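You operate a simulated robot arm through the tools that you are given. There is no shell and no other tool.

You are at the controls of a simulated robot arm. One attempt, no reset.

JOB
Fill the small blue bowl at least half full of rice from the wooden tub.
Fine: use the cream paddle and lay it back, put the lid on again; the other bowl stays empty.
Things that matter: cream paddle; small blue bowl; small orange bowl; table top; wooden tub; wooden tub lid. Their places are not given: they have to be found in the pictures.

The check looks at the end state, three seconds after you hand in, the way a careful person would. Anything else that was tipped, shoved, dropped, spilled or broken makes it a failure. Lids that push on must go on centred and level and be pressed home; caps that screw on are set level and turned clockwise until they are tight.

ROBOT AND FRAMES
A 7-joint arm with a two-finger parallel gripper, fixed in place. Base frame: the origin is at the foot of the arm, x ahead of it, y to its left, z up; the work surface is at about z = 0. Readings come in m, degrees, newtons and seconds.
With the tool pointing down near the work surface it reaches from about 0.24 to 0.62 m from the base axis. Its first joint turns from -66.0 to 66.0 degrees. Payload 2.6 kg.
The tool frame sits at the grasp point between the pads (the TCP): z along the fingers, y along the line on which they close. The tips reach 0.03 m beyond it. Largest opening 0.094 m; finger width 0.028, thickness 0.01; the body of the gripper, 0.05 by 0.096 m, starts 0.055 m behind the TCP.
Orientation is that of the tool frame in the base frame, as a unit quaternion [x, y, z, w]. With the fingers straight down and closing along the base's y, the tool's x points along the base's -x, its y along +y and its z along -z.

CONTROLS
- The arm moves only by the tool step_arm. Its argument "series" is a list that holds one entry, the list of rows, each a list of 7 numbers: the shift along the tool's x, y, z in units of 250 mm (1.0 is 250 mm), then the turn, a rotation vector about the tool's x, y, z in units of 45 degrees (1.0 is 45 degrees), then the gripper command, from -1 (fully open) to 1 (shut), values between in proportion. In form: [[[dx, dy, dz, wx, wy, wz, jaw], ...]]. A call has 1 to 20 rows; each row is the pose to reach, as a shift and turn from the pose commanded when the call began, along the tool's axes at that moment. A call with a number of a shift or a turn outside -1 to 1 is refused whole. Each row takes 0.2 s and may step no farther than 0.05 m and 8.6 degrees from the row before; otherwise, or with a gripper value out of range, the whole call is refused. A pose out of reach is approached as far as the arm can. The call stops where the force on the tool passes 70 N (or 10 N more than at its start, if that is more) or the arm is blocked; 0.2 s more then pass. The fingers move at their own pace (about 0.072 m/s each) and stop on an object; they squeeze with about 27 N. The grip force told is the motor's: it shows also when the fingers shut on nothing. Time passes only in rows, and 0.2 s behind the last, so rows that repeat a pose let the fingers close. The reply holds the time, the measured pose of the TCP, the force on the tool along the base axes, the opening and the grip force, in the units named above and with some noise, with the torque about the TCP (base axes, N m) and any sound that the robot's microphone picked up.
- Cameras (640 x 400 px; columns grow to the right, rows downward): "scene" is fixed at [-0.0054, 0.4167, 0.5572]; the picture's right is [-0.99, -0.17, 0.00], its down [-0.11, 0.63, -0.77] and it looks along [0.13, -0.76, -0.63] (base axes); focal length 214 px, centre (320, 200). "wrist" rides on the gripper at [0.076, 0.014, -0.103] in the tool frame; the picture's right is [-0.18, 0.98, 0.00], its down [-0.75, -0.14, -0.64] and it looks along [-0.63, -0.12, 0.77] (tool axes); focal length 243 px, centre (320, 200).
- get_image(camera): a new picture of that camera. The clock stands still meanwhile.
- point_at(camera, pixels): there is no depth. For up to 12 entries [column, row, z] of the newest picture of that camera ("zoom" is the newest enlarged one), the place [x, y] in the base frame at which the ray of that pixel passes the height z, good to about 0.002 m. The clock stands still meanwhile.
- zoom(camera, box): a new picture of the part [left, top, right, bottom] of that camera's present view, enlarged. The clock stands still meanwhile.
- close_job(): hands the job in; it is judged then, once.

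Unless the task says otherwise, let go and move clear before handing in.

The tools are called after ">>>" as a command line: name --argument value ..., lists and objects as JSON in quotes. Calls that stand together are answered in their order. step_arm: Moves the arm, as the interface text tells. Its arguments: {"type":"object","properties":{"series":{"type":"array","items":{"type":"array","items":{"type":"array","items":{"type":"number"}}}}},"required":["series"]} The other tools are called the same way: get_image (camera) takes a picture; point_at (camera, pixels) gives the place at which the rays of pixels pass given heights; zoom (camera, box) takes an enlarged picture of a part of a camera's view; close_job () hands the job in.

At the start:

```text
t: 0.0
ee_pos: [0.3483, -0.0957, 0.3623]
tool_rot: [0.0, 1.0, 0.0, 0.0]
contact_force: [-0.3, 0.0, -0.5]
wrist_torque: [0.01, 0.0, 0.02]
gripper_width: 0.0939
grip_force: 0.0
```

scene: 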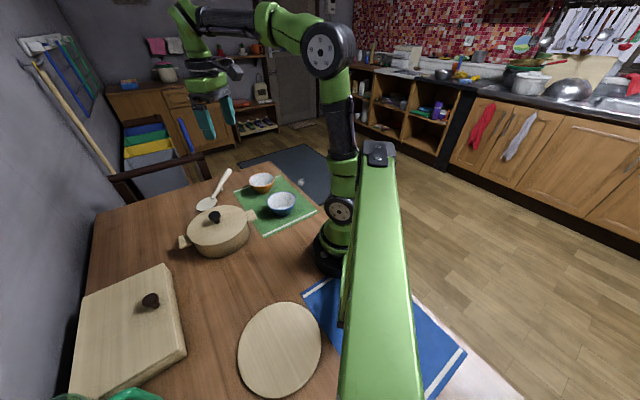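
wrist: 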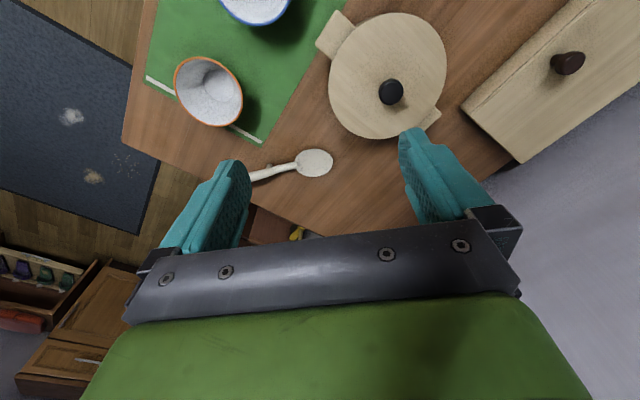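

The scene picture shows the lidded tub near (220,228), the cream paddle near (215,190), and the orange bowl (261,182) and blue bowl (282,203) on a green mat. I'll zoom in on these for detail and get rough places.

>>> zoom --camera "scene" --box '[160, 150, 340, 270]'

>>> zoom --camera "wrist" --box '[120, 0, 480, 225]'

>>> point_at --camera "scene" --pixels '[[207, 203, 0.0], [228, 170, 0.0], [215, 217, 0.1], [180, 243, 0.05], [254, 213, 0.05], [261, 190, 0.0], [282, 213, 0.0], [282, 200, 0.05], [261, 178, 0.05], [150, 300, 0.0], [282, 345, 0.0], [220, 255, 0.0]]'

>>> point_at --camera "wrist" --pixels '[[315, 162, 0.0], [255, 177, 0.0], [391, 91, 0.1], [388, 75, 0.08], [208, 92, 0.05], [255, 5, 0.05], [332, 32, 0.06], [432, 118, 0.06], [567, 63, 0.05]]'

```text
3.33 times, centred on (250, 210) of scene
```

zoom: 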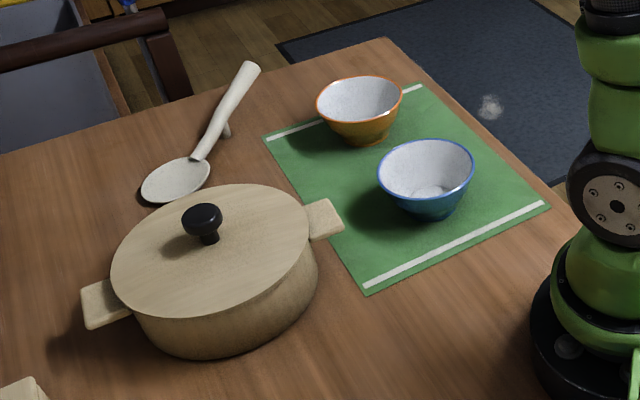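

```text
1.78 times, centred on (300, 112) of wrist
```

zoom: 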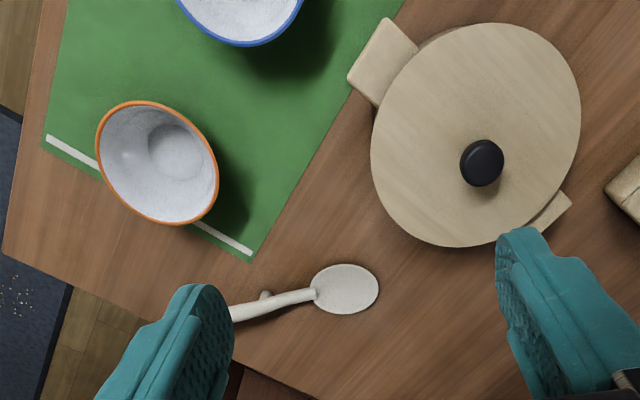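

```text
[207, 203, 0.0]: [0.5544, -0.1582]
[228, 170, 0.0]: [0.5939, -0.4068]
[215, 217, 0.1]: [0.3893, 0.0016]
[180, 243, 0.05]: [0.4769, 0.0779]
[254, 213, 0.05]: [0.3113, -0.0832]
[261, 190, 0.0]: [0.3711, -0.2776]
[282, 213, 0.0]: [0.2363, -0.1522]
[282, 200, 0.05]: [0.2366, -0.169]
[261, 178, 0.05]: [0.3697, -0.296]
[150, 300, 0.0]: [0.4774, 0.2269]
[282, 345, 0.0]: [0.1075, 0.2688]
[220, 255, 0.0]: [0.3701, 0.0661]
```

```text
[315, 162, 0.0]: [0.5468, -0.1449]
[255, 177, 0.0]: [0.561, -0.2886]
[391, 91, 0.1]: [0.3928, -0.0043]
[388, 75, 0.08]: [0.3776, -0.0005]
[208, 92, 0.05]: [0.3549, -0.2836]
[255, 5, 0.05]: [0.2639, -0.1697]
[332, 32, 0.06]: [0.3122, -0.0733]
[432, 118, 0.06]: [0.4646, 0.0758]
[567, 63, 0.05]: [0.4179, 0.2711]
```

The two views agree on the lid knob at about (0.391,-0.001) at z≈0.1, and the paddle's handle runs to about (0.56–0.59,-0.3…-0.4), raised on a small foot. I'll zoom in on the other items before moving.

>>> zoom --camera "scene" --box '[40, 240, 360, 400]'

>>> zoom --camera "scene" --box '[180, 155, 270, 215]'

>>> zoom --camera "scene" --box '[240, 160, 320, 225]'

```text
2.00 times, centred on (200, 320) of scene
```

zoom: 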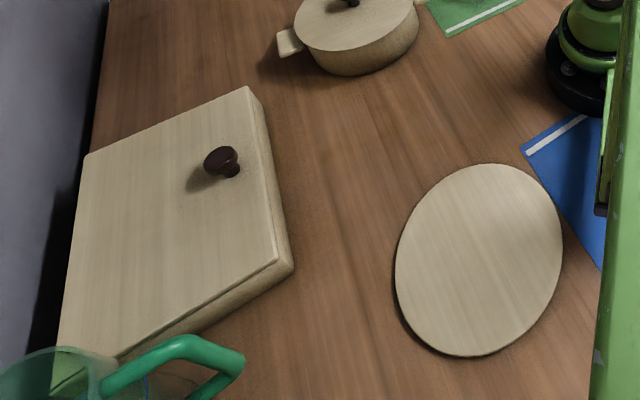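

```text
6.67 times, centred on (225, 185) of scene
```

zoom: 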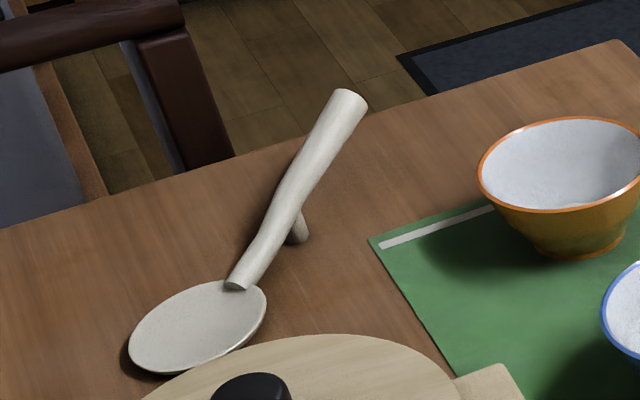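

```text
6.15 times, centred on (280, 192) of scene
```

zoom: 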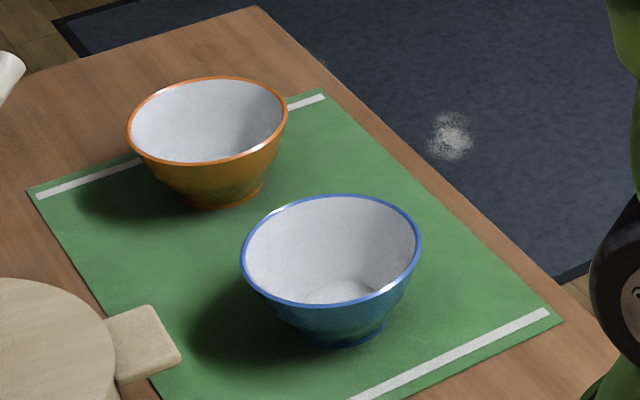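

The zoom shows a round-handled paddle with a peg foot under the handle and its free end raised, so I need its height and direction. I'll move the open gripper to about (0.45,-0.25,0.36) for a better wrist view of the paddle.

>>> step_arm --series '[[[-0.08, -0.12, 0, 0, 0, 0, -1], [-0.16, -0.25, 0, 0, 0, 0, -1], [-0.24, -0.37, 0, 0, 0, 0, -1], [-0.32, -0.5, 0, 0, 0, 0, -1], [-0.4, -0.62, 0, 0, 0, 0, -1], [-0.4, -0.62, 0, 0, 0, 0, -1]]]'

>>> get_image --camera "wrist"

>>> get_image --camera "scene"

```text
t: 1.4
ee_pos: [0.4486, -0.2514, 0.3625]
tool_rot: [0.001, 1.0, 0.0, 0.0]
contact_force: [-0.3, -0.1, 0.5]
wrist_torque: [-0.01, 0.0, -0.04]
gripper_width: 0.0938
grip_force: 0.1
```

```text
taken
```

wrist: 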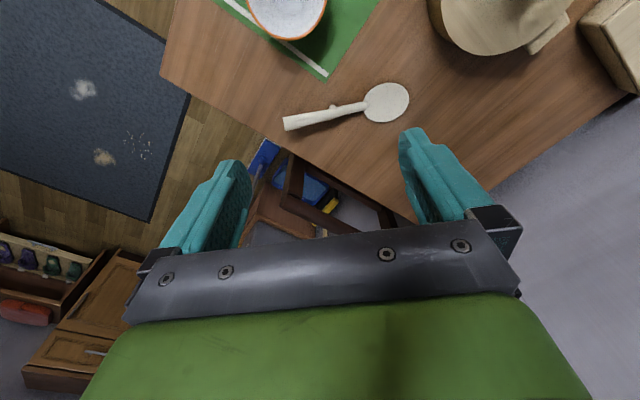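

```text
taken
```

scene: 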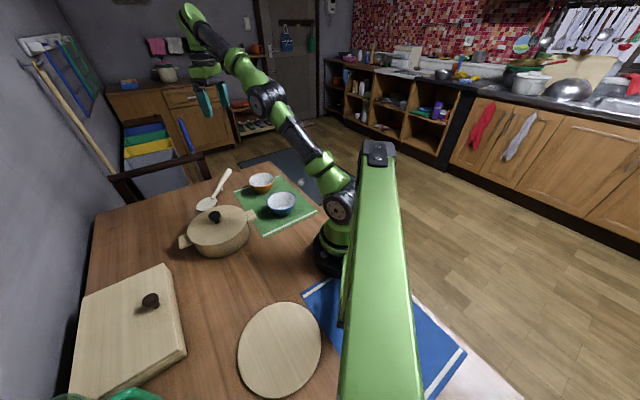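

>>> zoom --camera "wrist" --box '[270, 70, 430, 170]'

>>> point_at --camera "wrist" --pixels '[[387, 102, 0.0], [387, 102, 0.02], [290, 124, 0.0], [290, 124, 0.03], [290, 124, 0.06], [290, 124, 0.09], [364, 106, 0.0], [364, 106, 0.02], [335, 107, 0.0], [409, 100, 0.01], [380, 121, 0.01], [392, 83, 0.01]]'

>>> point_at --camera "scene" --pixels '[[229, 171, 0.0], [229, 171, 0.03], [229, 171, 0.06], [229, 171, 0.09], [215, 195, 0.0], [215, 195, 0.02], [207, 204, 0.0], [207, 204, 0.02], [222, 189, 0.0], [198, 206, 0.01], [217, 198, 0.01]]'

```text
4.00 times, centred on (350, 120) of wrist
```

zoom: 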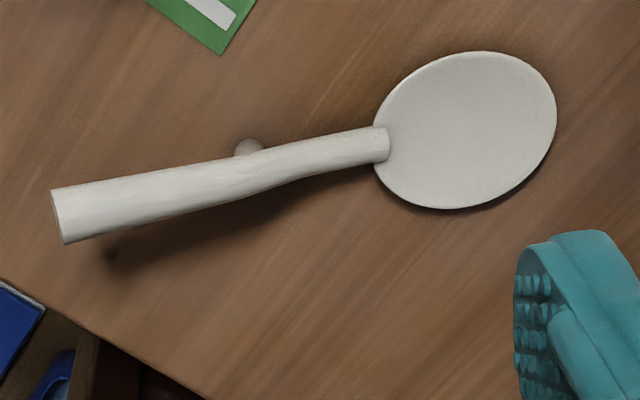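

```text
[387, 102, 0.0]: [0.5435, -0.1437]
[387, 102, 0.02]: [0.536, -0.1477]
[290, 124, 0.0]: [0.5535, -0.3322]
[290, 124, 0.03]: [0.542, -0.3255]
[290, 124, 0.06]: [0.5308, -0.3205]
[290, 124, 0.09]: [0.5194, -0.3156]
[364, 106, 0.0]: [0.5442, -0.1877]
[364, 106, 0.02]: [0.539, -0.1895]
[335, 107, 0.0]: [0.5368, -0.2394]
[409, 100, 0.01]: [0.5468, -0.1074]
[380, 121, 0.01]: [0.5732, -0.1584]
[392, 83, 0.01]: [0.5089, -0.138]
```

```text
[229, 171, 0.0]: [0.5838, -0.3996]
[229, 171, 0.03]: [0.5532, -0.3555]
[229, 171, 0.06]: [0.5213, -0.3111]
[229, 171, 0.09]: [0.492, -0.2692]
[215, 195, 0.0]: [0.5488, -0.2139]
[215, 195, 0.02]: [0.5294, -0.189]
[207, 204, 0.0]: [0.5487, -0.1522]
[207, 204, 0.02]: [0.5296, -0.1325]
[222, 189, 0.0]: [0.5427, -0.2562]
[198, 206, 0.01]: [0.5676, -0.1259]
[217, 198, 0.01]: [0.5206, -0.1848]
```

Crossing the two views puts the paddle head at about (0.54,-0.147) and its handle end at about (0.534,-0.323, z≈0.052), so it lies nearly along -y. Next I'll move over the tub to measure the lid and knob.

>>> step_arm --series '[[[0.05, 0.16, 0.02, 0, 0, 0, -1], [0.1, 0.33, 0.04, 0, 0, 0, -1], [0.15, 0.5, 0.06, 0, 0, 0, -1], [0.2, 0.67, 0.08, 0, 0, 0, -1], [0.26, 0.84, 0.1, 0, 0, 0, -1], [0.31, 1.0, 0.12, 0, 0, 0, -1], [0.31, 1.0, 0.12, 0, 0, 0, -1]]]'

>>> get_image --camera "wrist"

>>> zoom --camera "scene" --box '[165, 190, 275, 260]'

```text
t: 3.0
ee_pos: [0.3699, -0.0018, 0.3322]
tool_rot: [0.0, 1.0, 0.0, 0.0]
contact_force: [0.6, -0.3, 0.5]
wrist_torque: [0.01, -0.01, -0.02]
gripper_width: 0.0942
grip_force: 0.1
```

```text
taken
```

wrist: 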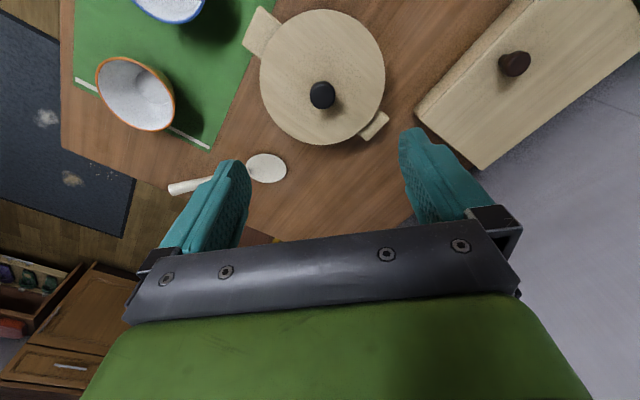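

```text
5.71 times, centred on (220, 225) of scene
```

zoom: 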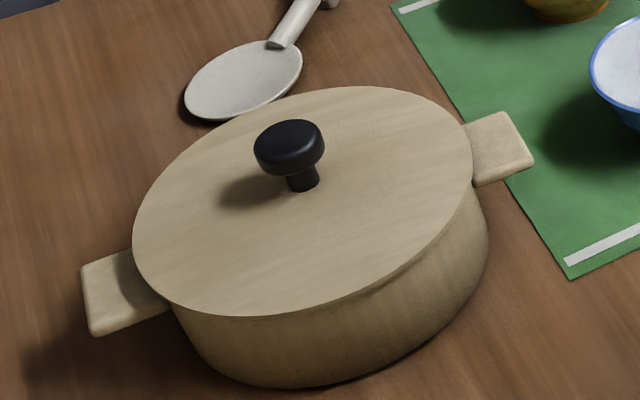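

The tub picture shows a flat disc lid with a black knob: wrist knob (321,95), zoomed scene knob top (291,135). I'll triangulate the knob and the lid edges at several heights.

>>> point_at --camera "zoom" --pixels '[[290, 138, 0.09], [290, 138, 0.1], [290, 138, 0.11], [302, 186, 0.07], [302, 186, 0.08], [135, 235, 0.075], [473, 150, 0.075], [350, 87, 0.075], [250, 315, 0.075], [290, 388, 0.0], [85, 270, 0.05], [520, 120, 0.05]]'

>>> point_at --camera "wrist" --pixels '[[321, 94, 0.09], [321, 94, 0.1], [321, 94, 0.11], [332, 104, 0.075], [260, 82, 0.075], [386, 75, 0.075], [312, 10, 0.075], [325, 145, 0.075], [140, 95, 0.06], [168, 5, 0.06], [180, 188, 0.05], [268, 168, 0.005]]'

>>> zoom --camera "wrist" --box '[230, 0, 420, 160]'

```text
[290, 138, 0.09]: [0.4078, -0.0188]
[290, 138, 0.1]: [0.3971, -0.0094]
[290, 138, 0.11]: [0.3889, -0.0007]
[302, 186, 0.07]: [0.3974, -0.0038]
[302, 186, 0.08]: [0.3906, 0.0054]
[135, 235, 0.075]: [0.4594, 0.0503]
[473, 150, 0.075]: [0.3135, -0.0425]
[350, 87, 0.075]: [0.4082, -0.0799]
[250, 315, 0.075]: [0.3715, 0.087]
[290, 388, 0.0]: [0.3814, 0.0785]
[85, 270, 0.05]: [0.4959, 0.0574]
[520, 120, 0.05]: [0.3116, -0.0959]
```

```text
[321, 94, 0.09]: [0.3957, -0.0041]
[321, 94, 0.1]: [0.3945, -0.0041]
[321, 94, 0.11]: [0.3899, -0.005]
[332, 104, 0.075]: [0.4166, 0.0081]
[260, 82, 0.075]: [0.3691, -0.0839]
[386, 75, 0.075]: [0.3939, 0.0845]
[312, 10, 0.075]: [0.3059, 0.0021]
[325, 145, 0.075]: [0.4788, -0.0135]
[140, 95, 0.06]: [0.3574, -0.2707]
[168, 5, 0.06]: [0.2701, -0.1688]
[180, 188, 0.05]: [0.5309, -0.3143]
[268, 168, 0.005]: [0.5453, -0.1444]
```

```text
2.50 times, centred on (325, 80) of wrist
```

zoom: 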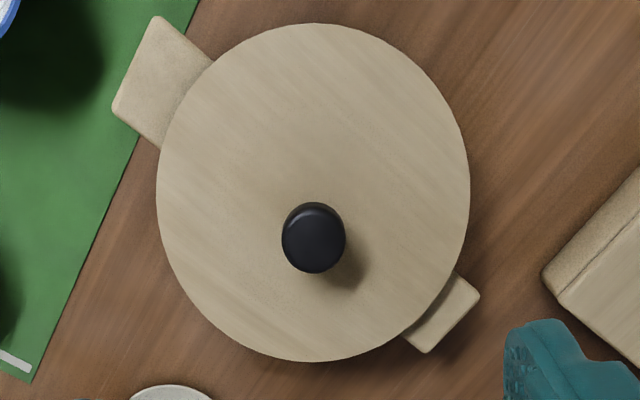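

Both views put the knob at (0.392,-0.0045) with its top at z≈0.105 and cap about 0.033 wide; the lid top is near z=0.075 with radius about 0.086. Before lifting it I need a clear spot for it on the table, so I'll measure the box, round board and blue mat edges.

>>> get_image --camera "scene"

>>> point_at --camera "scene" --pixels '[[238, 350, 0.0], [322, 345, 0.0], [283, 303, 0.0], [275, 397, 0.0], [170, 265, 0.03], [187, 352, 0.0], [187, 345, 0.03], [304, 295, 0.0], [323, 275, 0.0], [339, 320, 0.0]]'

```text
taken
```

scene: 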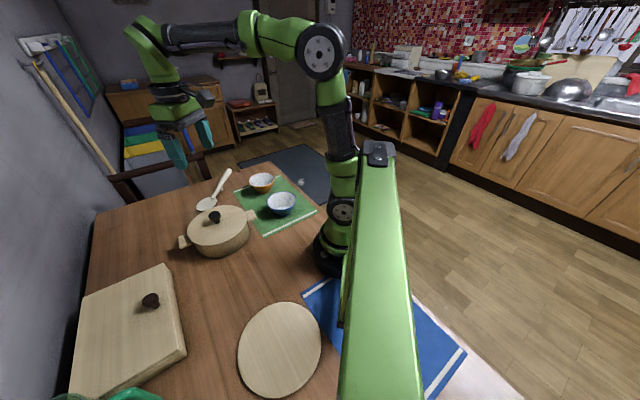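

```text
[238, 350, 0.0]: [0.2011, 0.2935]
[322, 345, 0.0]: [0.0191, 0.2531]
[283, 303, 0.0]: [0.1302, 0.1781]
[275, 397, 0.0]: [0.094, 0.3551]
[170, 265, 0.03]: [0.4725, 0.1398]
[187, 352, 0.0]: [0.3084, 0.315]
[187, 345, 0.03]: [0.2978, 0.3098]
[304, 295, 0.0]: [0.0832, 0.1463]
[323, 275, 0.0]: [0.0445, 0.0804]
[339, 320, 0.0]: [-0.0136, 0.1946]
```

The spot around (0.28,0.165) clears the tub, box and round board by at least 2 cm. I'll come down above the knob to z≈0.15 with the gripper open and check the alignment.

>>> step_arm --series '[[[-0.088, -0.011, 0.1, 0, 0, 0, -1], [-0.088, -0.011, 0.25, 0, 0, 0, -1], [-0.088, -0.011, 0.4, 0, 0, 0, -1], [-0.088, -0.011, 0.55, 0, 0, 0, -1], [-0.088, -0.011, 0.65, 0, 0, 0, -1], [-0.088, -0.011, 0.7, 0, 0, 0, -1], [-0.088, -0.011, 0.7, 0, 0, 0, -1]]]'

>>> get_image --camera "wrist"

>>> zoom --camera "scene" --box '[165, 160, 275, 260]'

```text
t: 4.6
ee_pos: [0.3934, -0.0041, 0.1566]
tool_rot: [0.0, 1.0, 0.0, -0.001]
contact_force: [0.0, 0.4, -0.5]
wrist_torque: [-0.02, 0.0, 0.01]
gripper_width: 0.0941
grip_force: 0.1
```

```text
taken
```

wrist: 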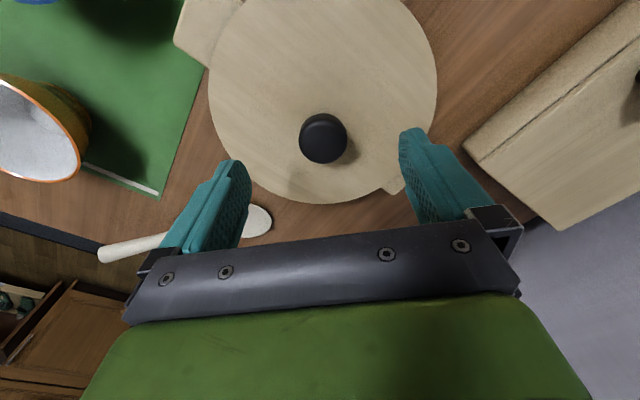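

```text
4.00 times, centred on (220, 210) of scene
```

zoom: 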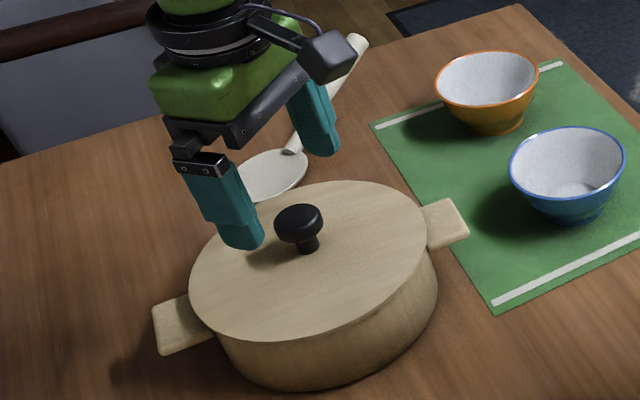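

The knob shows at wrist (322,135) between the open fingers. I'll check its place at a few heights from this closer view.

>>> point_at --camera "wrist" --pixels '[[322, 133, 0.1], [322, 133, 0.105], [322, 133, 0.11], [324, 158, 0.09], [298, 133, 0.105], [347, 133, 0.105], [209, 80, 0.075], [437, 70, 0.075], [322, 205, 0.075]]'

>>> zoom --camera "wrist" --box '[240, 80, 400, 200]'

```text
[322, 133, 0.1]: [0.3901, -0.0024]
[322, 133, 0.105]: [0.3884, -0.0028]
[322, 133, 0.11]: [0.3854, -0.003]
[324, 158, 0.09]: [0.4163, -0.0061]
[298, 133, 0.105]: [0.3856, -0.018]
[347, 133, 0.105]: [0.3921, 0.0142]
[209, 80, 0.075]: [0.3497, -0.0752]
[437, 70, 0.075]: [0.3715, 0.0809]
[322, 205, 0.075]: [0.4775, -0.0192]
```

```text
3.33 times, centred on (320, 140) of wrist
```

zoom: 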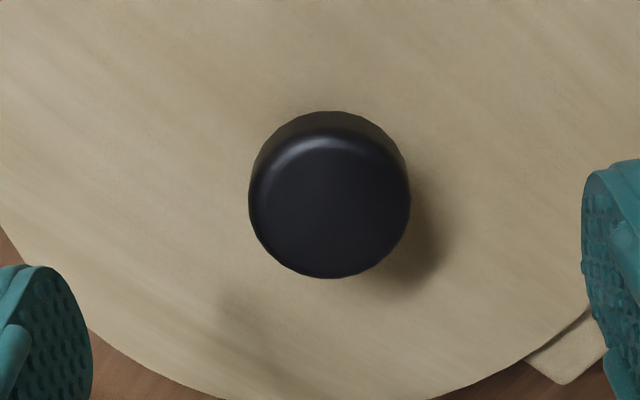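

The knob's centre is about (0.392,-0.003) with its top near z≈0.11. I'll lower to z≈0.113 (tips just above the lid), close, and check the grip before lifting.

>>> step_arm --series '[[[0.006, 0.004, 0.06, 0, 0, 0, -1], [0.006, 0.004, 0.12, 0, 0, 0, -1], [0.006, 0.004, 0.174, 0, 0, 0, -1], [0.006, 0.004, 0.174, 0, 0, 0, -1], [0.006, 0.004, 0.174, 0, 0, 0, 0], [0.006, 0.004, 0.174, 0, 0, 0, 1], [0.006, 0.004, 0.174, 0, 0, 0, 1], [0.006, 0.004, 0.174, 0, 0, 0, 1], [0.006, 0.004, 0.174, 0, 0, 0, 1]]]'

>>> get_image --camera "wrist"

>>> zoom --camera "scene" --box '[165, 160, 275, 260]'

```text
t: 6.6
ee_pos: [0.3914, -0.0034, 0.1131]
tool_rot: [0.0, 1.0, 0.0, 0.0]
contact_force: [1.2, 4.7, 0.7]
wrist_torque: [0.03, 0.07, 0.01]
gripper_width: 0.0327
grip_force: 27.3
```

```text
taken
```

wrist: 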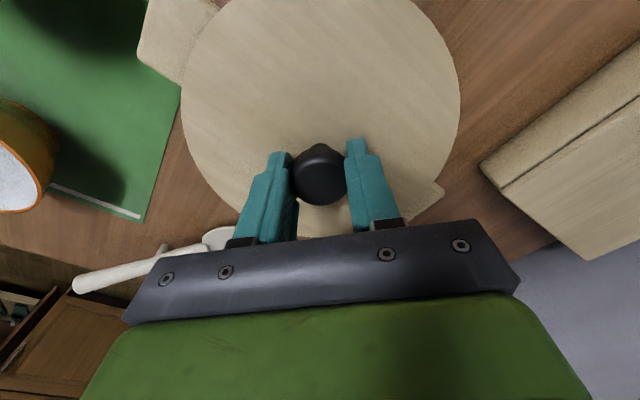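

```text
4.00 times, centred on (220, 210) of scene
```

zoom: 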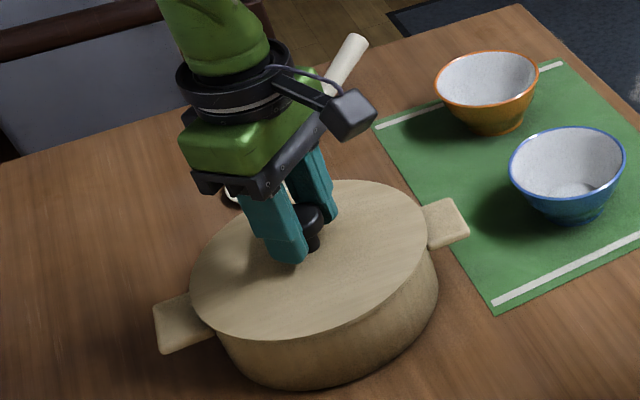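

The grip holds on the knob (width 0.0327, 27 N), and the seated pose is about (0.3914,-0.0034,0.1131). I'll lift gently and watch the force.

>>> step_arm --series '[[[0, 0, -0.02, 0, 0, 0, 1], [0, 0, -0.04, 0, 0, 0, 1], [0, 0, -0.06, 0, 0, 0, 1], [0, 0, -0.1, 0, 0, 0, 1], [0, 0, -0.1, 0, 0, 0, 1]]]'

>>> zoom --camera "scene" --box '[165, 160, 275, 260]'

```text
t: 7.8
ee_pos: [0.3912, -0.0029, 0.1387]
tool_rot: [0.0, 1.0, 0.0, -0.001]
contact_force: [0.3, -0.6, -1.6]
wrist_torque: [0.02, -0.02, 0.01]
gripper_width: 0.0324
grip_force: 27.0
```

```text
4.00 times, centred on (220, 210) of scene
```

zoom: 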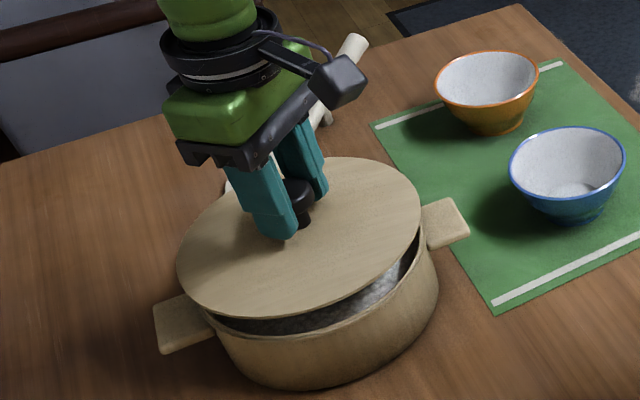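

The lid came off cleanly and white rice is visible in the tub. I'll raise it and carry it across to above (0.28,0.165).

>>> step_arm --series '[[[0, 0, -0.1, 0, 0, 0, 1], [0, 0, -0.2, 0, 0, 0, 1], [0, 0, -0.3, 0, 0, 0, 1], [0.06, 0.1, -0.3, 0, 0, 0, 1], [0.13, 0.2, -0.3, 0, 0, 0, 1], [0.2, 0.3, -0.3, 0, 0, 0, 1], [0.26, 0.4, -0.3, 0, 0, 0, 1], [0.33, 0.5, -0.3, 0, 0, 0, 1], [0.39, 0.59, -0.3, 0, 0, 0, 1], [0.445, 0.672, -0.3, 0, 0, 0, 1], [0.445, 0.672, -0.3, 0, 0, 0, 1]]]'

>>> get_image --camera "scene"

>>> get_image --camera "wrist"

>>> zoom --camera "scene" --box '[165, 180, 275, 260]'

```text
t: 10.2
ee_pos: [0.2797, 0.1654, 0.2142]
tool_rot: [0.0, 1.0, 0.0, 0.0]
contact_force: [-0.1, -0.1, -1.5]
wrist_torque: [0.01, -0.02, -0.01]
gripper_width: 0.0321
grip_force: 27.1
```

```text
taken
```

scene: 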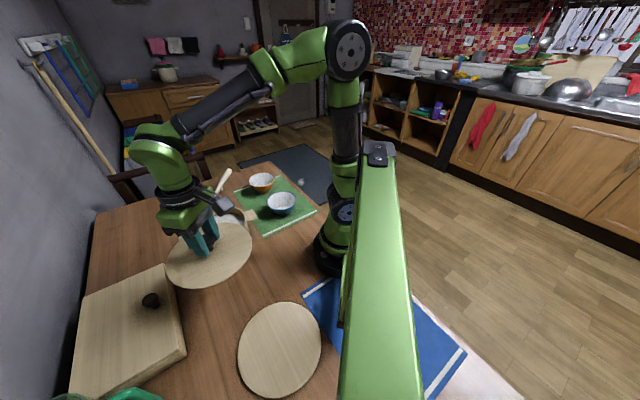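

```text
taken
```

wrist: 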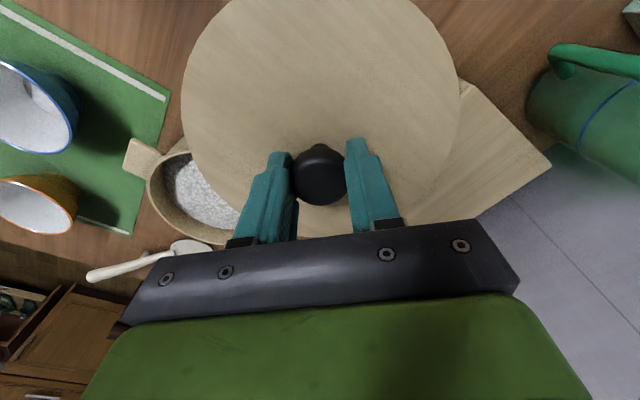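

```text
5.00 times, centred on (220, 220) of scene
```

zoom: 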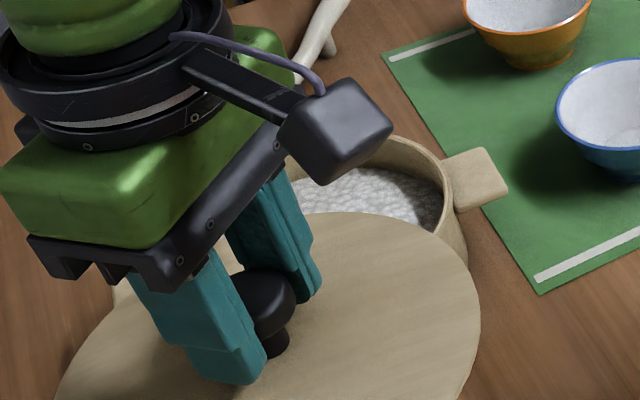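

The lid hangs level above the clear spot, with a little under 0.17 m to go. I'll lower it to TCP z≈0.065 and then creep.

>>> step_arm --series '[[[0, 0, 0.1, 0, 0, 0, 1], [0, 0, 0.2, 0, 0, 0, 1], [0, 0, 0.3, 0, 0, 0, 1], [0, 0, 0.4, 0, 0, 0, 1], [0, 0, 0.48, 0, 0, 0, 1], [0, 0, 0.55, 0, 0, 0, 1], [0, 0, 0.6, 0, 0, 0, 1], [0, 0, 0.6, 0, 0, 0, 1]]]'

>>> get_image --camera "scene"

>>> zoom --camera "scene" --box '[150, 200, 310, 320]'

```text
t: 12.0
ee_pos: [0.2799, 0.1646, 0.0631]
tool_rot: [0.001, 1.0, 0.0, 0.0]
contact_force: [0.0, 0.0, -1.4]
wrist_torque: [-0.01, 0.02, 0.05]
gripper_width: 0.0326
grip_force: 27.2
```

```text
taken
```

scene: 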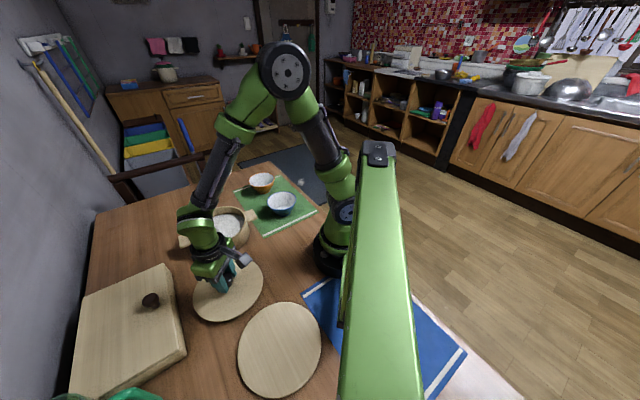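

```text
3.33 times, centred on (230, 260) of scene
```

zoom: 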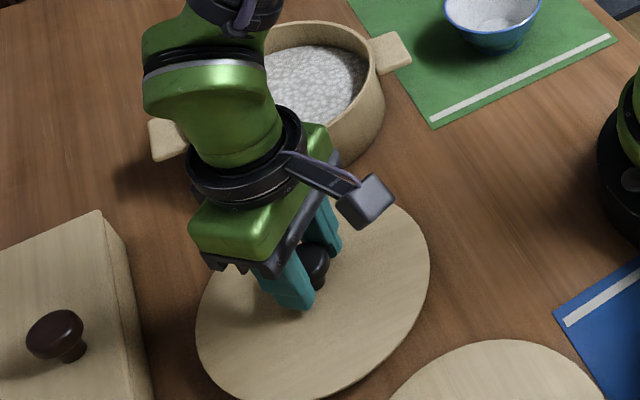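

The lid is clear of everything and a little above the table. I'll creep down and read the force.

>>> step_arm --series '[[[0, 0, 0.02, 0, 0, 0, 1], [0, 0, 0.04, 0, 0, 0, 1], [0, 0, 0.04, 0, 0, 0, 1]]]'

```text
t: 12.8
ee_pos: [0.2808, 0.1642, 0.0554]
tool_rot: [0.0, 1.0, 0.0, 0.001]
contact_force: [-6.3, -4.5, 21.7]
wrist_torque: [-0.06, 0.07, 0.24]
gripper_width: 0.0326
grip_force: 26.7
```

Contact: 21.7 N at z≈0.055, so the lid is on the table. I'll ease off by about 1.5 mm, open, and rise.

>>> step_arm --series '[[[0, 0, -0.006, 0, 0, 0, 1], [0, 0, -0.006, 0, 0, 0, 1], [0, 0, -0.006, 0, 0, 0, 0], [0, 0, -0.006, 0, 0, 0, -1], [0, 0, -0.006, 0, 0, 0, -1], [0, 0, -0.006, 0, 0, 0, -1], [0, 0, -0.1, 0, 0, 0, -1], [0, 0, -0.25, 0, 0, 0, -1], [0, 0, -0.45, 0, 0, 0, -1], [0, 0, -0.65, 0, 0, 0, -1], [0, 0, -0.65, 0, 0, 0, -1]]]'

>>> get_image --camera "scene"

>>> get_image --camera "wrist"

>>> zoom --camera "scene" --box '[160, 190, 320, 310]'

```text
t: 15.2
ee_pos: [0.2799, 0.1641, 0.2175]
tool_rot: [0.0, 1.0, 0.001, 0.0]
contact_force: [0.8, 0.5, 0.8]
wrist_torque: [-0.01, 0.02, 0.0]
gripper_width: 0.094
grip_force: 0.1
```

```text
taken
```

scene: 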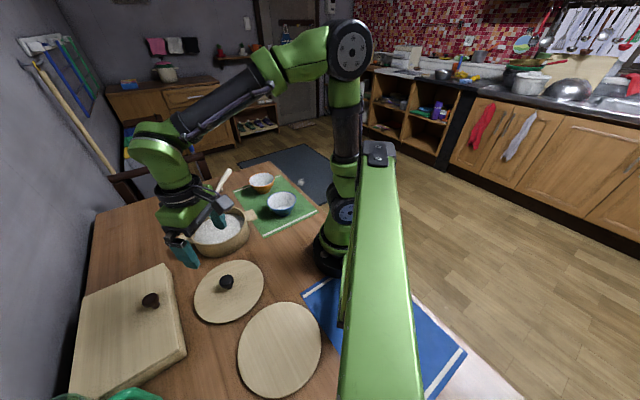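

```text
taken
```

wrist: 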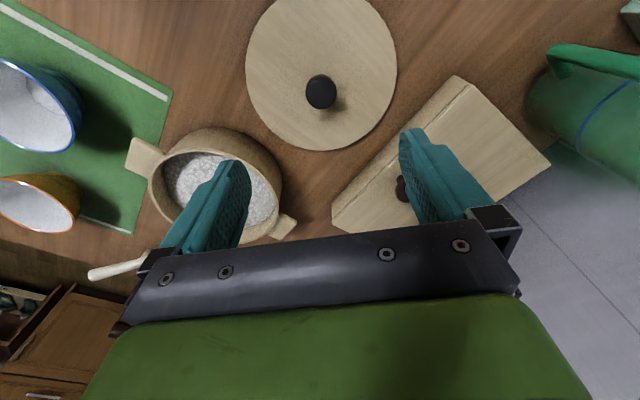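

```text
3.33 times, centred on (240, 250) of scene
```

zoom: 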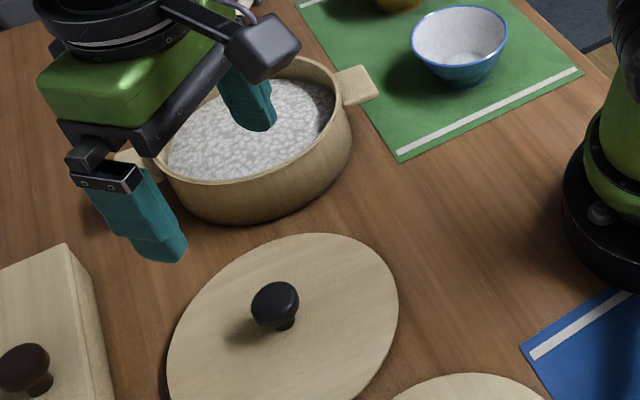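

The lid is lying flat on the table, clear of everything, and the tub holds rice. I'll move up and over the tub to measure rim, rice level and inner width.

>>> step_arm --series '[[[0, 0, -0.15, 0, 0, 0, -1], [-0.04, -0.08, -0.3, 0, 0, 0, -1], [-0.1, -0.2, -0.45, 0, 0, 0, -1], [-0.18, -0.35, -0.45, 0, 0, 0, -1], [-0.26, -0.5, -0.45, 0, 0, 0, -1], [-0.34, -0.64, -0.45, 0, 0, 0, -1], [-0.36, -0.66, -0.45, 0, 0, 0, -1], [-0.36, -0.66, -0.45, 0, 0, 0, -1]]]'

>>> get_image --camera "wrist"

>>> zoom --camera "wrist" --box '[230, 0, 420, 160]'

>>> zoom --camera "scene" --box '[165, 190, 275, 260]'

```text
refused: row 3 steps farther than a row can; nothing moved
```

```text
taken
```

wrist: 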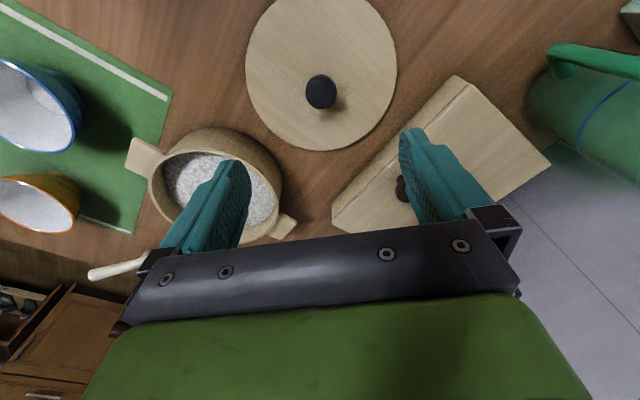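

```text
2.50 times, centred on (325, 80) of wrist
```

zoom: 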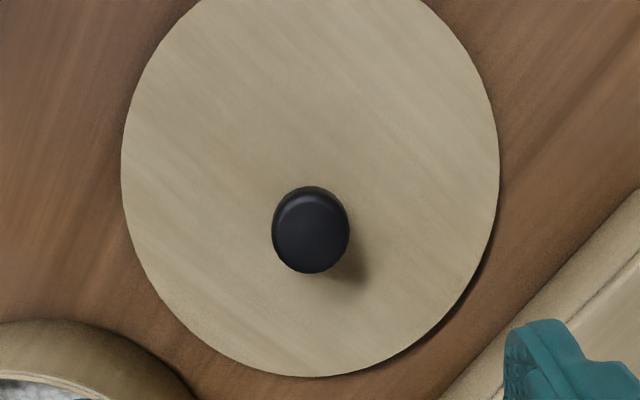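

```text
5.71 times, centred on (220, 225) of scene
```

zoom: 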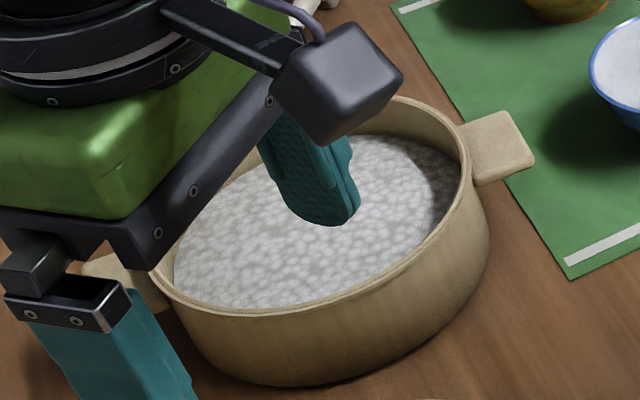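

That call was refused because row 3's step was too long, so nothing moved. I'll repeat it with shorter steps.

>>> step_arm --series '[[[0, 0, -0.15, 0, 0, 0, -1], [-0.03, -0.05, -0.3, 0, 0, 0, -1], [-0.08, -0.15, -0.42, 0, 0, 0, -1], [-0.16, -0.29, -0.45, 0, 0, 0, -1], [-0.24, -0.43, -0.45, 0, 0, 0, -1], [-0.31, -0.56, -0.45, 0, 0, 0, -1], [-0.36, -0.66, -0.45, 0, 0, 0, -1], [-0.36, -0.66, -0.45, 0, 0, 0, -1]]]'

>>> get_image --camera "wrist"

>>> zoom --camera "wrist" --box '[230, 0, 420, 160]'

>>> zoom --camera "scene" --box '[165, 190, 275, 260]'

```text
t: 17.0
ee_pos: [0.3699, 0.0, 0.328]
tool_rot: [0.0, 1.0, 0.0, 0.001]
contact_force: [0.1, 0.3, 0.5]
wrist_torque: [-0.01, 0.01, 0.01]
gripper_width: 0.0938
grip_force: 0.1
```

```text
taken
```

wrist: 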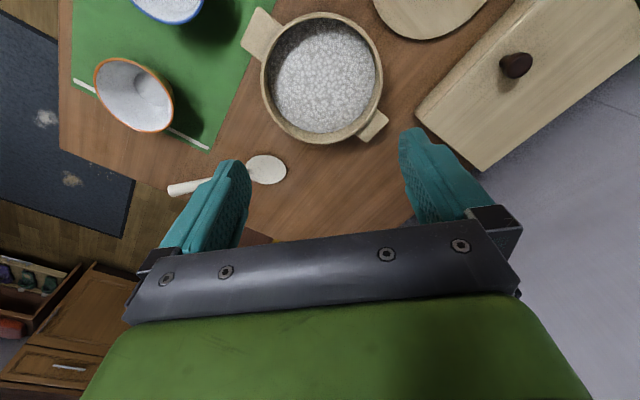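

```text
2.50 times, centred on (325, 80) of wrist
```

zoom: 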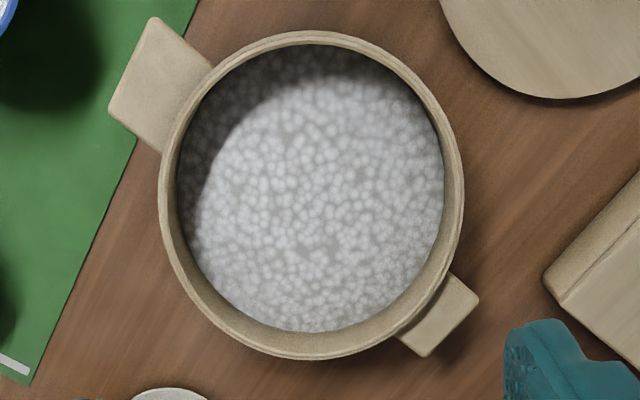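

```text
5.71 times, centred on (220, 225) of scene
```

zoom: 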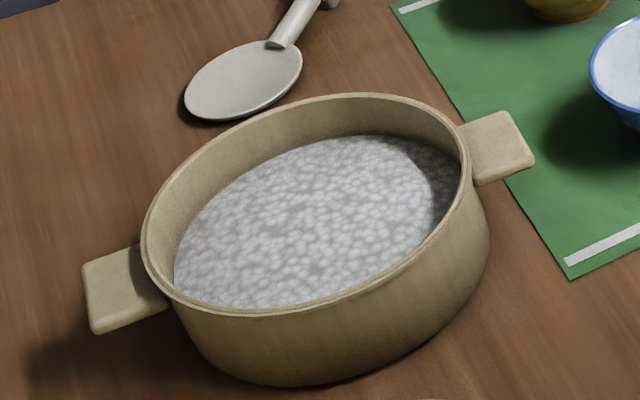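

The tub stands open with a flat rice surface; I'll measure its rim and rice height from both views.

>>> point_at --camera "zoom" --pixels '[[370, 94, 0.065], [370, 94, 0.07], [255, 317, 0.065], [255, 317, 0.07], [385, 136, 0.04], [385, 136, 0.05], [176, 280, 0.05], [460, 180, 0.05], [268, 103, 0.02], [191, 97, 0.005], [301, 60, 0.005], [245, 115, 0.005]]'

>>> point_at --camera "wrist" --pixels '[[262, 82, 0.065], [384, 77, 0.065], [318, 12, 0.065], [320, 143, 0.065], [268, 82, 0.065], [377, 77, 0.065], [320, 18, 0.04], [318, 133, 0.04], [245, 35, 0.05], [388, 118, 0.05]]'

```text
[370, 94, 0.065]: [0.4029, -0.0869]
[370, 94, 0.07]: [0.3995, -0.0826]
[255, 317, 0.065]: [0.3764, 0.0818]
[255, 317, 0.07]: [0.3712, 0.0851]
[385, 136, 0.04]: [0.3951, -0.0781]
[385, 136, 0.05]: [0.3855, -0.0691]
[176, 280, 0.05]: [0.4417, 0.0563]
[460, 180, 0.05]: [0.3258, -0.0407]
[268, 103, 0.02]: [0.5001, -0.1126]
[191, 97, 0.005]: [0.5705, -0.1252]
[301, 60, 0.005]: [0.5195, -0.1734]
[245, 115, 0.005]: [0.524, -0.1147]
```

```text
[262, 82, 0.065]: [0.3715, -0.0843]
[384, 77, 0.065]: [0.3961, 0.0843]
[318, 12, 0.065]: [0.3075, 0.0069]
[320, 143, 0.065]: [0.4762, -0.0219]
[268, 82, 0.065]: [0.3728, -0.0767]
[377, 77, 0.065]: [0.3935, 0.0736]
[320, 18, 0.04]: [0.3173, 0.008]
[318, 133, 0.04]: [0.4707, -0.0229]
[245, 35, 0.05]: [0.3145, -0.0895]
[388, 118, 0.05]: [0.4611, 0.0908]
```

The rim is at z≈0.065 with inner radius about 0.075 about (0.39,-0.002), and rice lies at z≈0.04. Before reaching for the paddle I'll check the table edge and the chair rail near it (scene (112–207,155–185)), plus bowl sizes.

>>> point_at --camera "scene" --pixels '[[211, 180, 0.0], [154, 197, 0.0], [270, 162, 0.0], [205, 157, 0.2], [205, 157, 0.1], [205, 157, 0.0], [205, 157, -0.1], [150, 172, 0.1], [150, 172, 0.0], [150, 172, -0.1]]'

>>> zoom --camera "scene" --box '[90, 110, 310, 230]'

```text
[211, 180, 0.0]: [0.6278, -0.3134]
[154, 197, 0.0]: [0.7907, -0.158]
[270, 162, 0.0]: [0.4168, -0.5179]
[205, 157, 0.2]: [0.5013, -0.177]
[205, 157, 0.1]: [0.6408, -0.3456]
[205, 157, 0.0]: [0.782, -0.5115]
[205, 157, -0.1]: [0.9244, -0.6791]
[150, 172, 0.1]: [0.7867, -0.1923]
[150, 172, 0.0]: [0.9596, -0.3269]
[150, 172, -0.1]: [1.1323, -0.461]
```

```text
2.91 times, centred on (200, 170) of scene
```

zoom: 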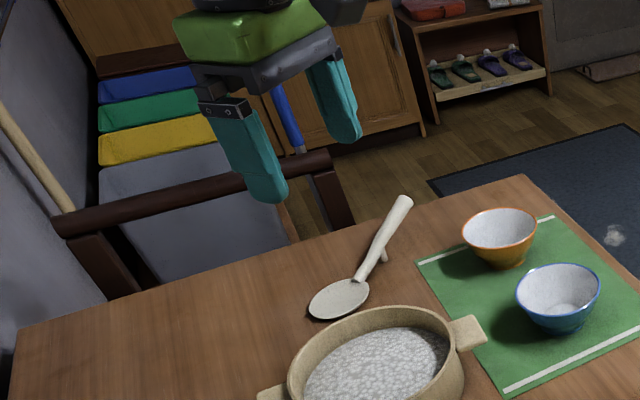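

The armrest lies beyond x≈0.64, outside where the gripper will work. I'll now yaw the tool by -90° about its own z in two 45° halves so the fingers can close across the handle, first here in place.

>>> step_arm --series '[[[0, 0, 0, 0, 0, -0.17, -1], [0, 0, 0, 0, 0, -0.34, -1], [0, 0, 0, 0, 0, -0.51, -1], [0, 0, 0, 0, 0, -0.68, -1], [0, 0, 0, 0, 0, -0.85, -1], [0, 0, 0, 0, 0, -1.0, -1], [0, 0, 0, 0, 0, -1.0, -1]]]'

>>> get_image --camera "wrist"

```text
t: 18.6
ee_pos: [0.3709, 0.0, 0.3289]
tool_rot: [-0.384, 0.923, -0.001, -0.001]
contact_force: [-0.1, 0.5, -0.6]
wrist_torque: [-0.05, 0.02, -0.01]
gripper_width: 0.094
grip_force: 0.0
```

```text
taken
```

wrist: 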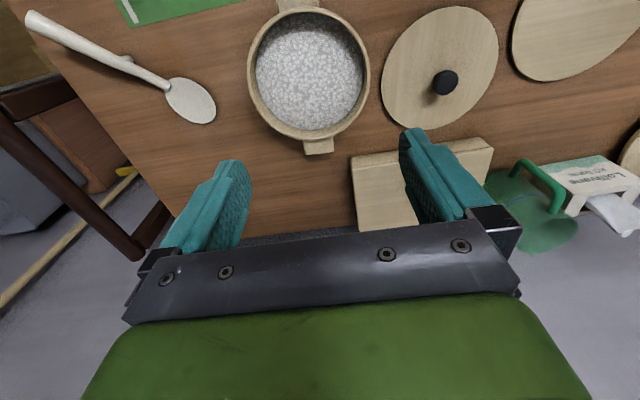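

Yaw went well. I'll do the second half of the yaw while moving toward the paddle at a safe height.

>>> step_arm --series '[[[0.029, -0.113, 0.025, 0, 0, -0.125, -1], [0.057, -0.226, 0.05, 0, 0, -0.25, -1], [0.086, -0.339, 0.075, 0, 0, -0.375, -1], [0.114, -0.452, 0.1, 0, 0, -0.5, -1], [0.143, -0.565, 0.125, 0, 0, -0.625, -1], [0.172, -0.678, 0.15, 0, 0, -0.75, -1], [0.2, -0.791, 0.175, 0, 0, -0.875, -1], [0.229, -0.904, 0.2, 0, 0, -1.0, -1], [0.229, -0.904, 0.2, 0, 0, -1.0, -1]]]'

>>> get_image --camera "wrist"

>>> get_image --camera "scene"

```text
t: 20.6
ee_pos: [0.4894, -0.2007, 0.278]
tool_rot: [0.707, -0.707, 0.0, 0.0]
contact_force: [0.2, 0.4, -0.1]
wrist_torque: [0.0, -0.01, 0.03]
gripper_width: 0.094
grip_force: 0.1
```

```text
taken
```

wrist: 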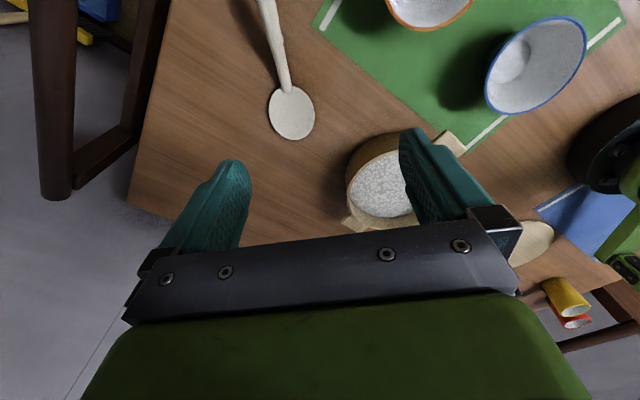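

```text
taken
```

scene: 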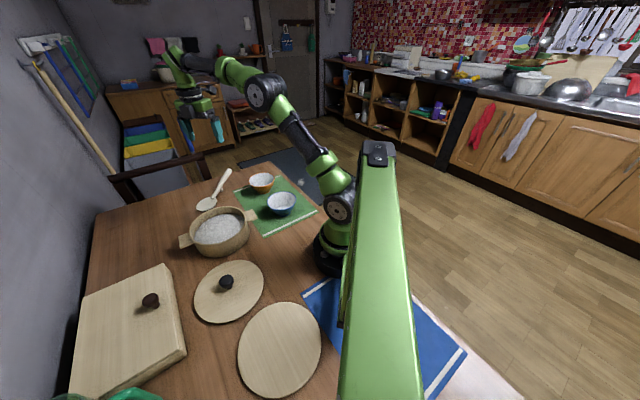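

The tool now faces along -y/+y with the paddle at the top of the wrist view (275,60). I'll move over the handle to about (0.536,-0.30) and look again.

>>> step_arm --series '[[[0.1, -0.05, 0, 0, 0, 0, -1], [0.2, -0.1, 0, 0, 0, 0, -1], [0.3, -0.15, 0, 0, 0, 0, -1], [0.4, -0.187, 0, 0, 0, 0, -1], [0.4, -0.187, 0, 0, 0, 0, -1]]]'

>>> get_image --camera "wrist"

```text
t: 21.8
ee_pos: [0.5084, -0.2616, 0.2648]
tool_rot: [-0.707, 0.708, -0.001, -0.001]
contact_force: [0.2, 0.2, -0.4]
wrist_torque: [-0.01, -0.04, 0.0]
gripper_width: 0.0937
grip_force: 0.1
out of reach, approached as far as the arm can: row 2, 3, 4, 5
```

```text
taken
```

wrist: 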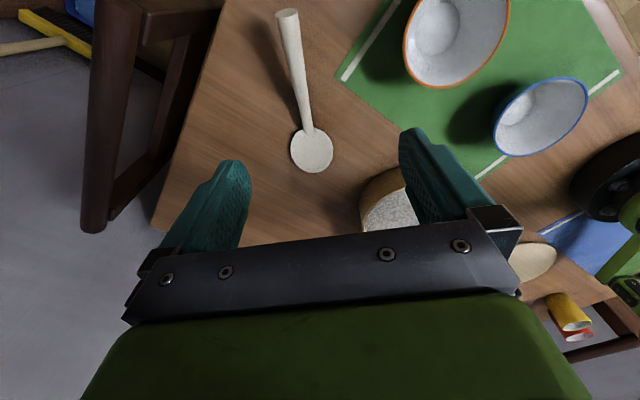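

The arm cannot reach (0.536,-0.30) at that height; it stopped at (0.508,-0.262,0.265). The wrist view shows the handle end at (288,12), neck (308,132) and head (313,152), so I'll measure the paddle precisely from here.

>>> point_at --camera "wrist" --pixels '[[288, 13, 0.04], [288, 13, 0.05], [288, 13, 0.06], [308, 131, 0.01], [308, 131, 0.02], [312, 152, 0.005], [300, 80, 0.03], [300, 80, 0.04], [314, 173, 0.005], [290, 152, 0.005], [333, 150, 0.005]]'

>>> zoom --camera "wrist" --box '[240, 0, 380, 180]'

>>> zoom --camera "scene" --box '[185, 160, 245, 215]'

```text
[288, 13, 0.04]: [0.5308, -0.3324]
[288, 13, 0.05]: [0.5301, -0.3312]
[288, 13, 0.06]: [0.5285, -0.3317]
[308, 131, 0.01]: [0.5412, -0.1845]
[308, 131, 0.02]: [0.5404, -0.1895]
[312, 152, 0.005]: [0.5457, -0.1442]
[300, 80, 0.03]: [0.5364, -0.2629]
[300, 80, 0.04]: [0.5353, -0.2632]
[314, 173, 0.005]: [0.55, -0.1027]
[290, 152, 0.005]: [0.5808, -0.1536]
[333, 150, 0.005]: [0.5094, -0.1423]
```

```text
2.22 times, centred on (310, 90) of wrist
```

zoom: 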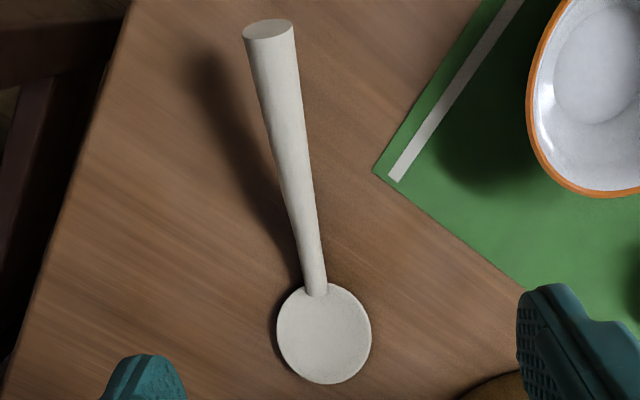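

```text
7.27 times, centred on (215, 188) of scene
```

zoom: 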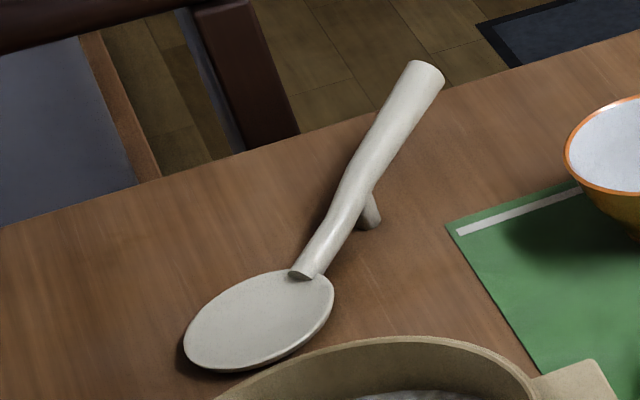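

The handle axis runs from about (0.531,-0.330,0.048) through (0.536,-0.263,0.030) to the neck, about 0.023 thick; a slightly leaned and rolled grasp will keep the arm in reach. First I'll step back inside the reach to see which pose the controller counts from.

>>> step_arm --series '[[[-0.08, 0.08, 0.08, 0, 0, 0, -1], [-0.16, 0.16, 0.16, 0, 0, 0, -1], [-0.24, 0.24, 0.24, 0, 0, 0, -1], [-0.24, 0.24, 0.24, 0, 0, 0, -1]]]'

```text
t: 22.8
ee_pos: [0.4462, -0.2, 0.2056]
tool_rot: [-0.707, 0.707, -0.001, -0.001]
contact_force: [-0.6, 0.2, -0.8]
wrist_torque: [0.0, 0.0, -0.03]
gripper_width: 0.094
grip_force: 0.0
```

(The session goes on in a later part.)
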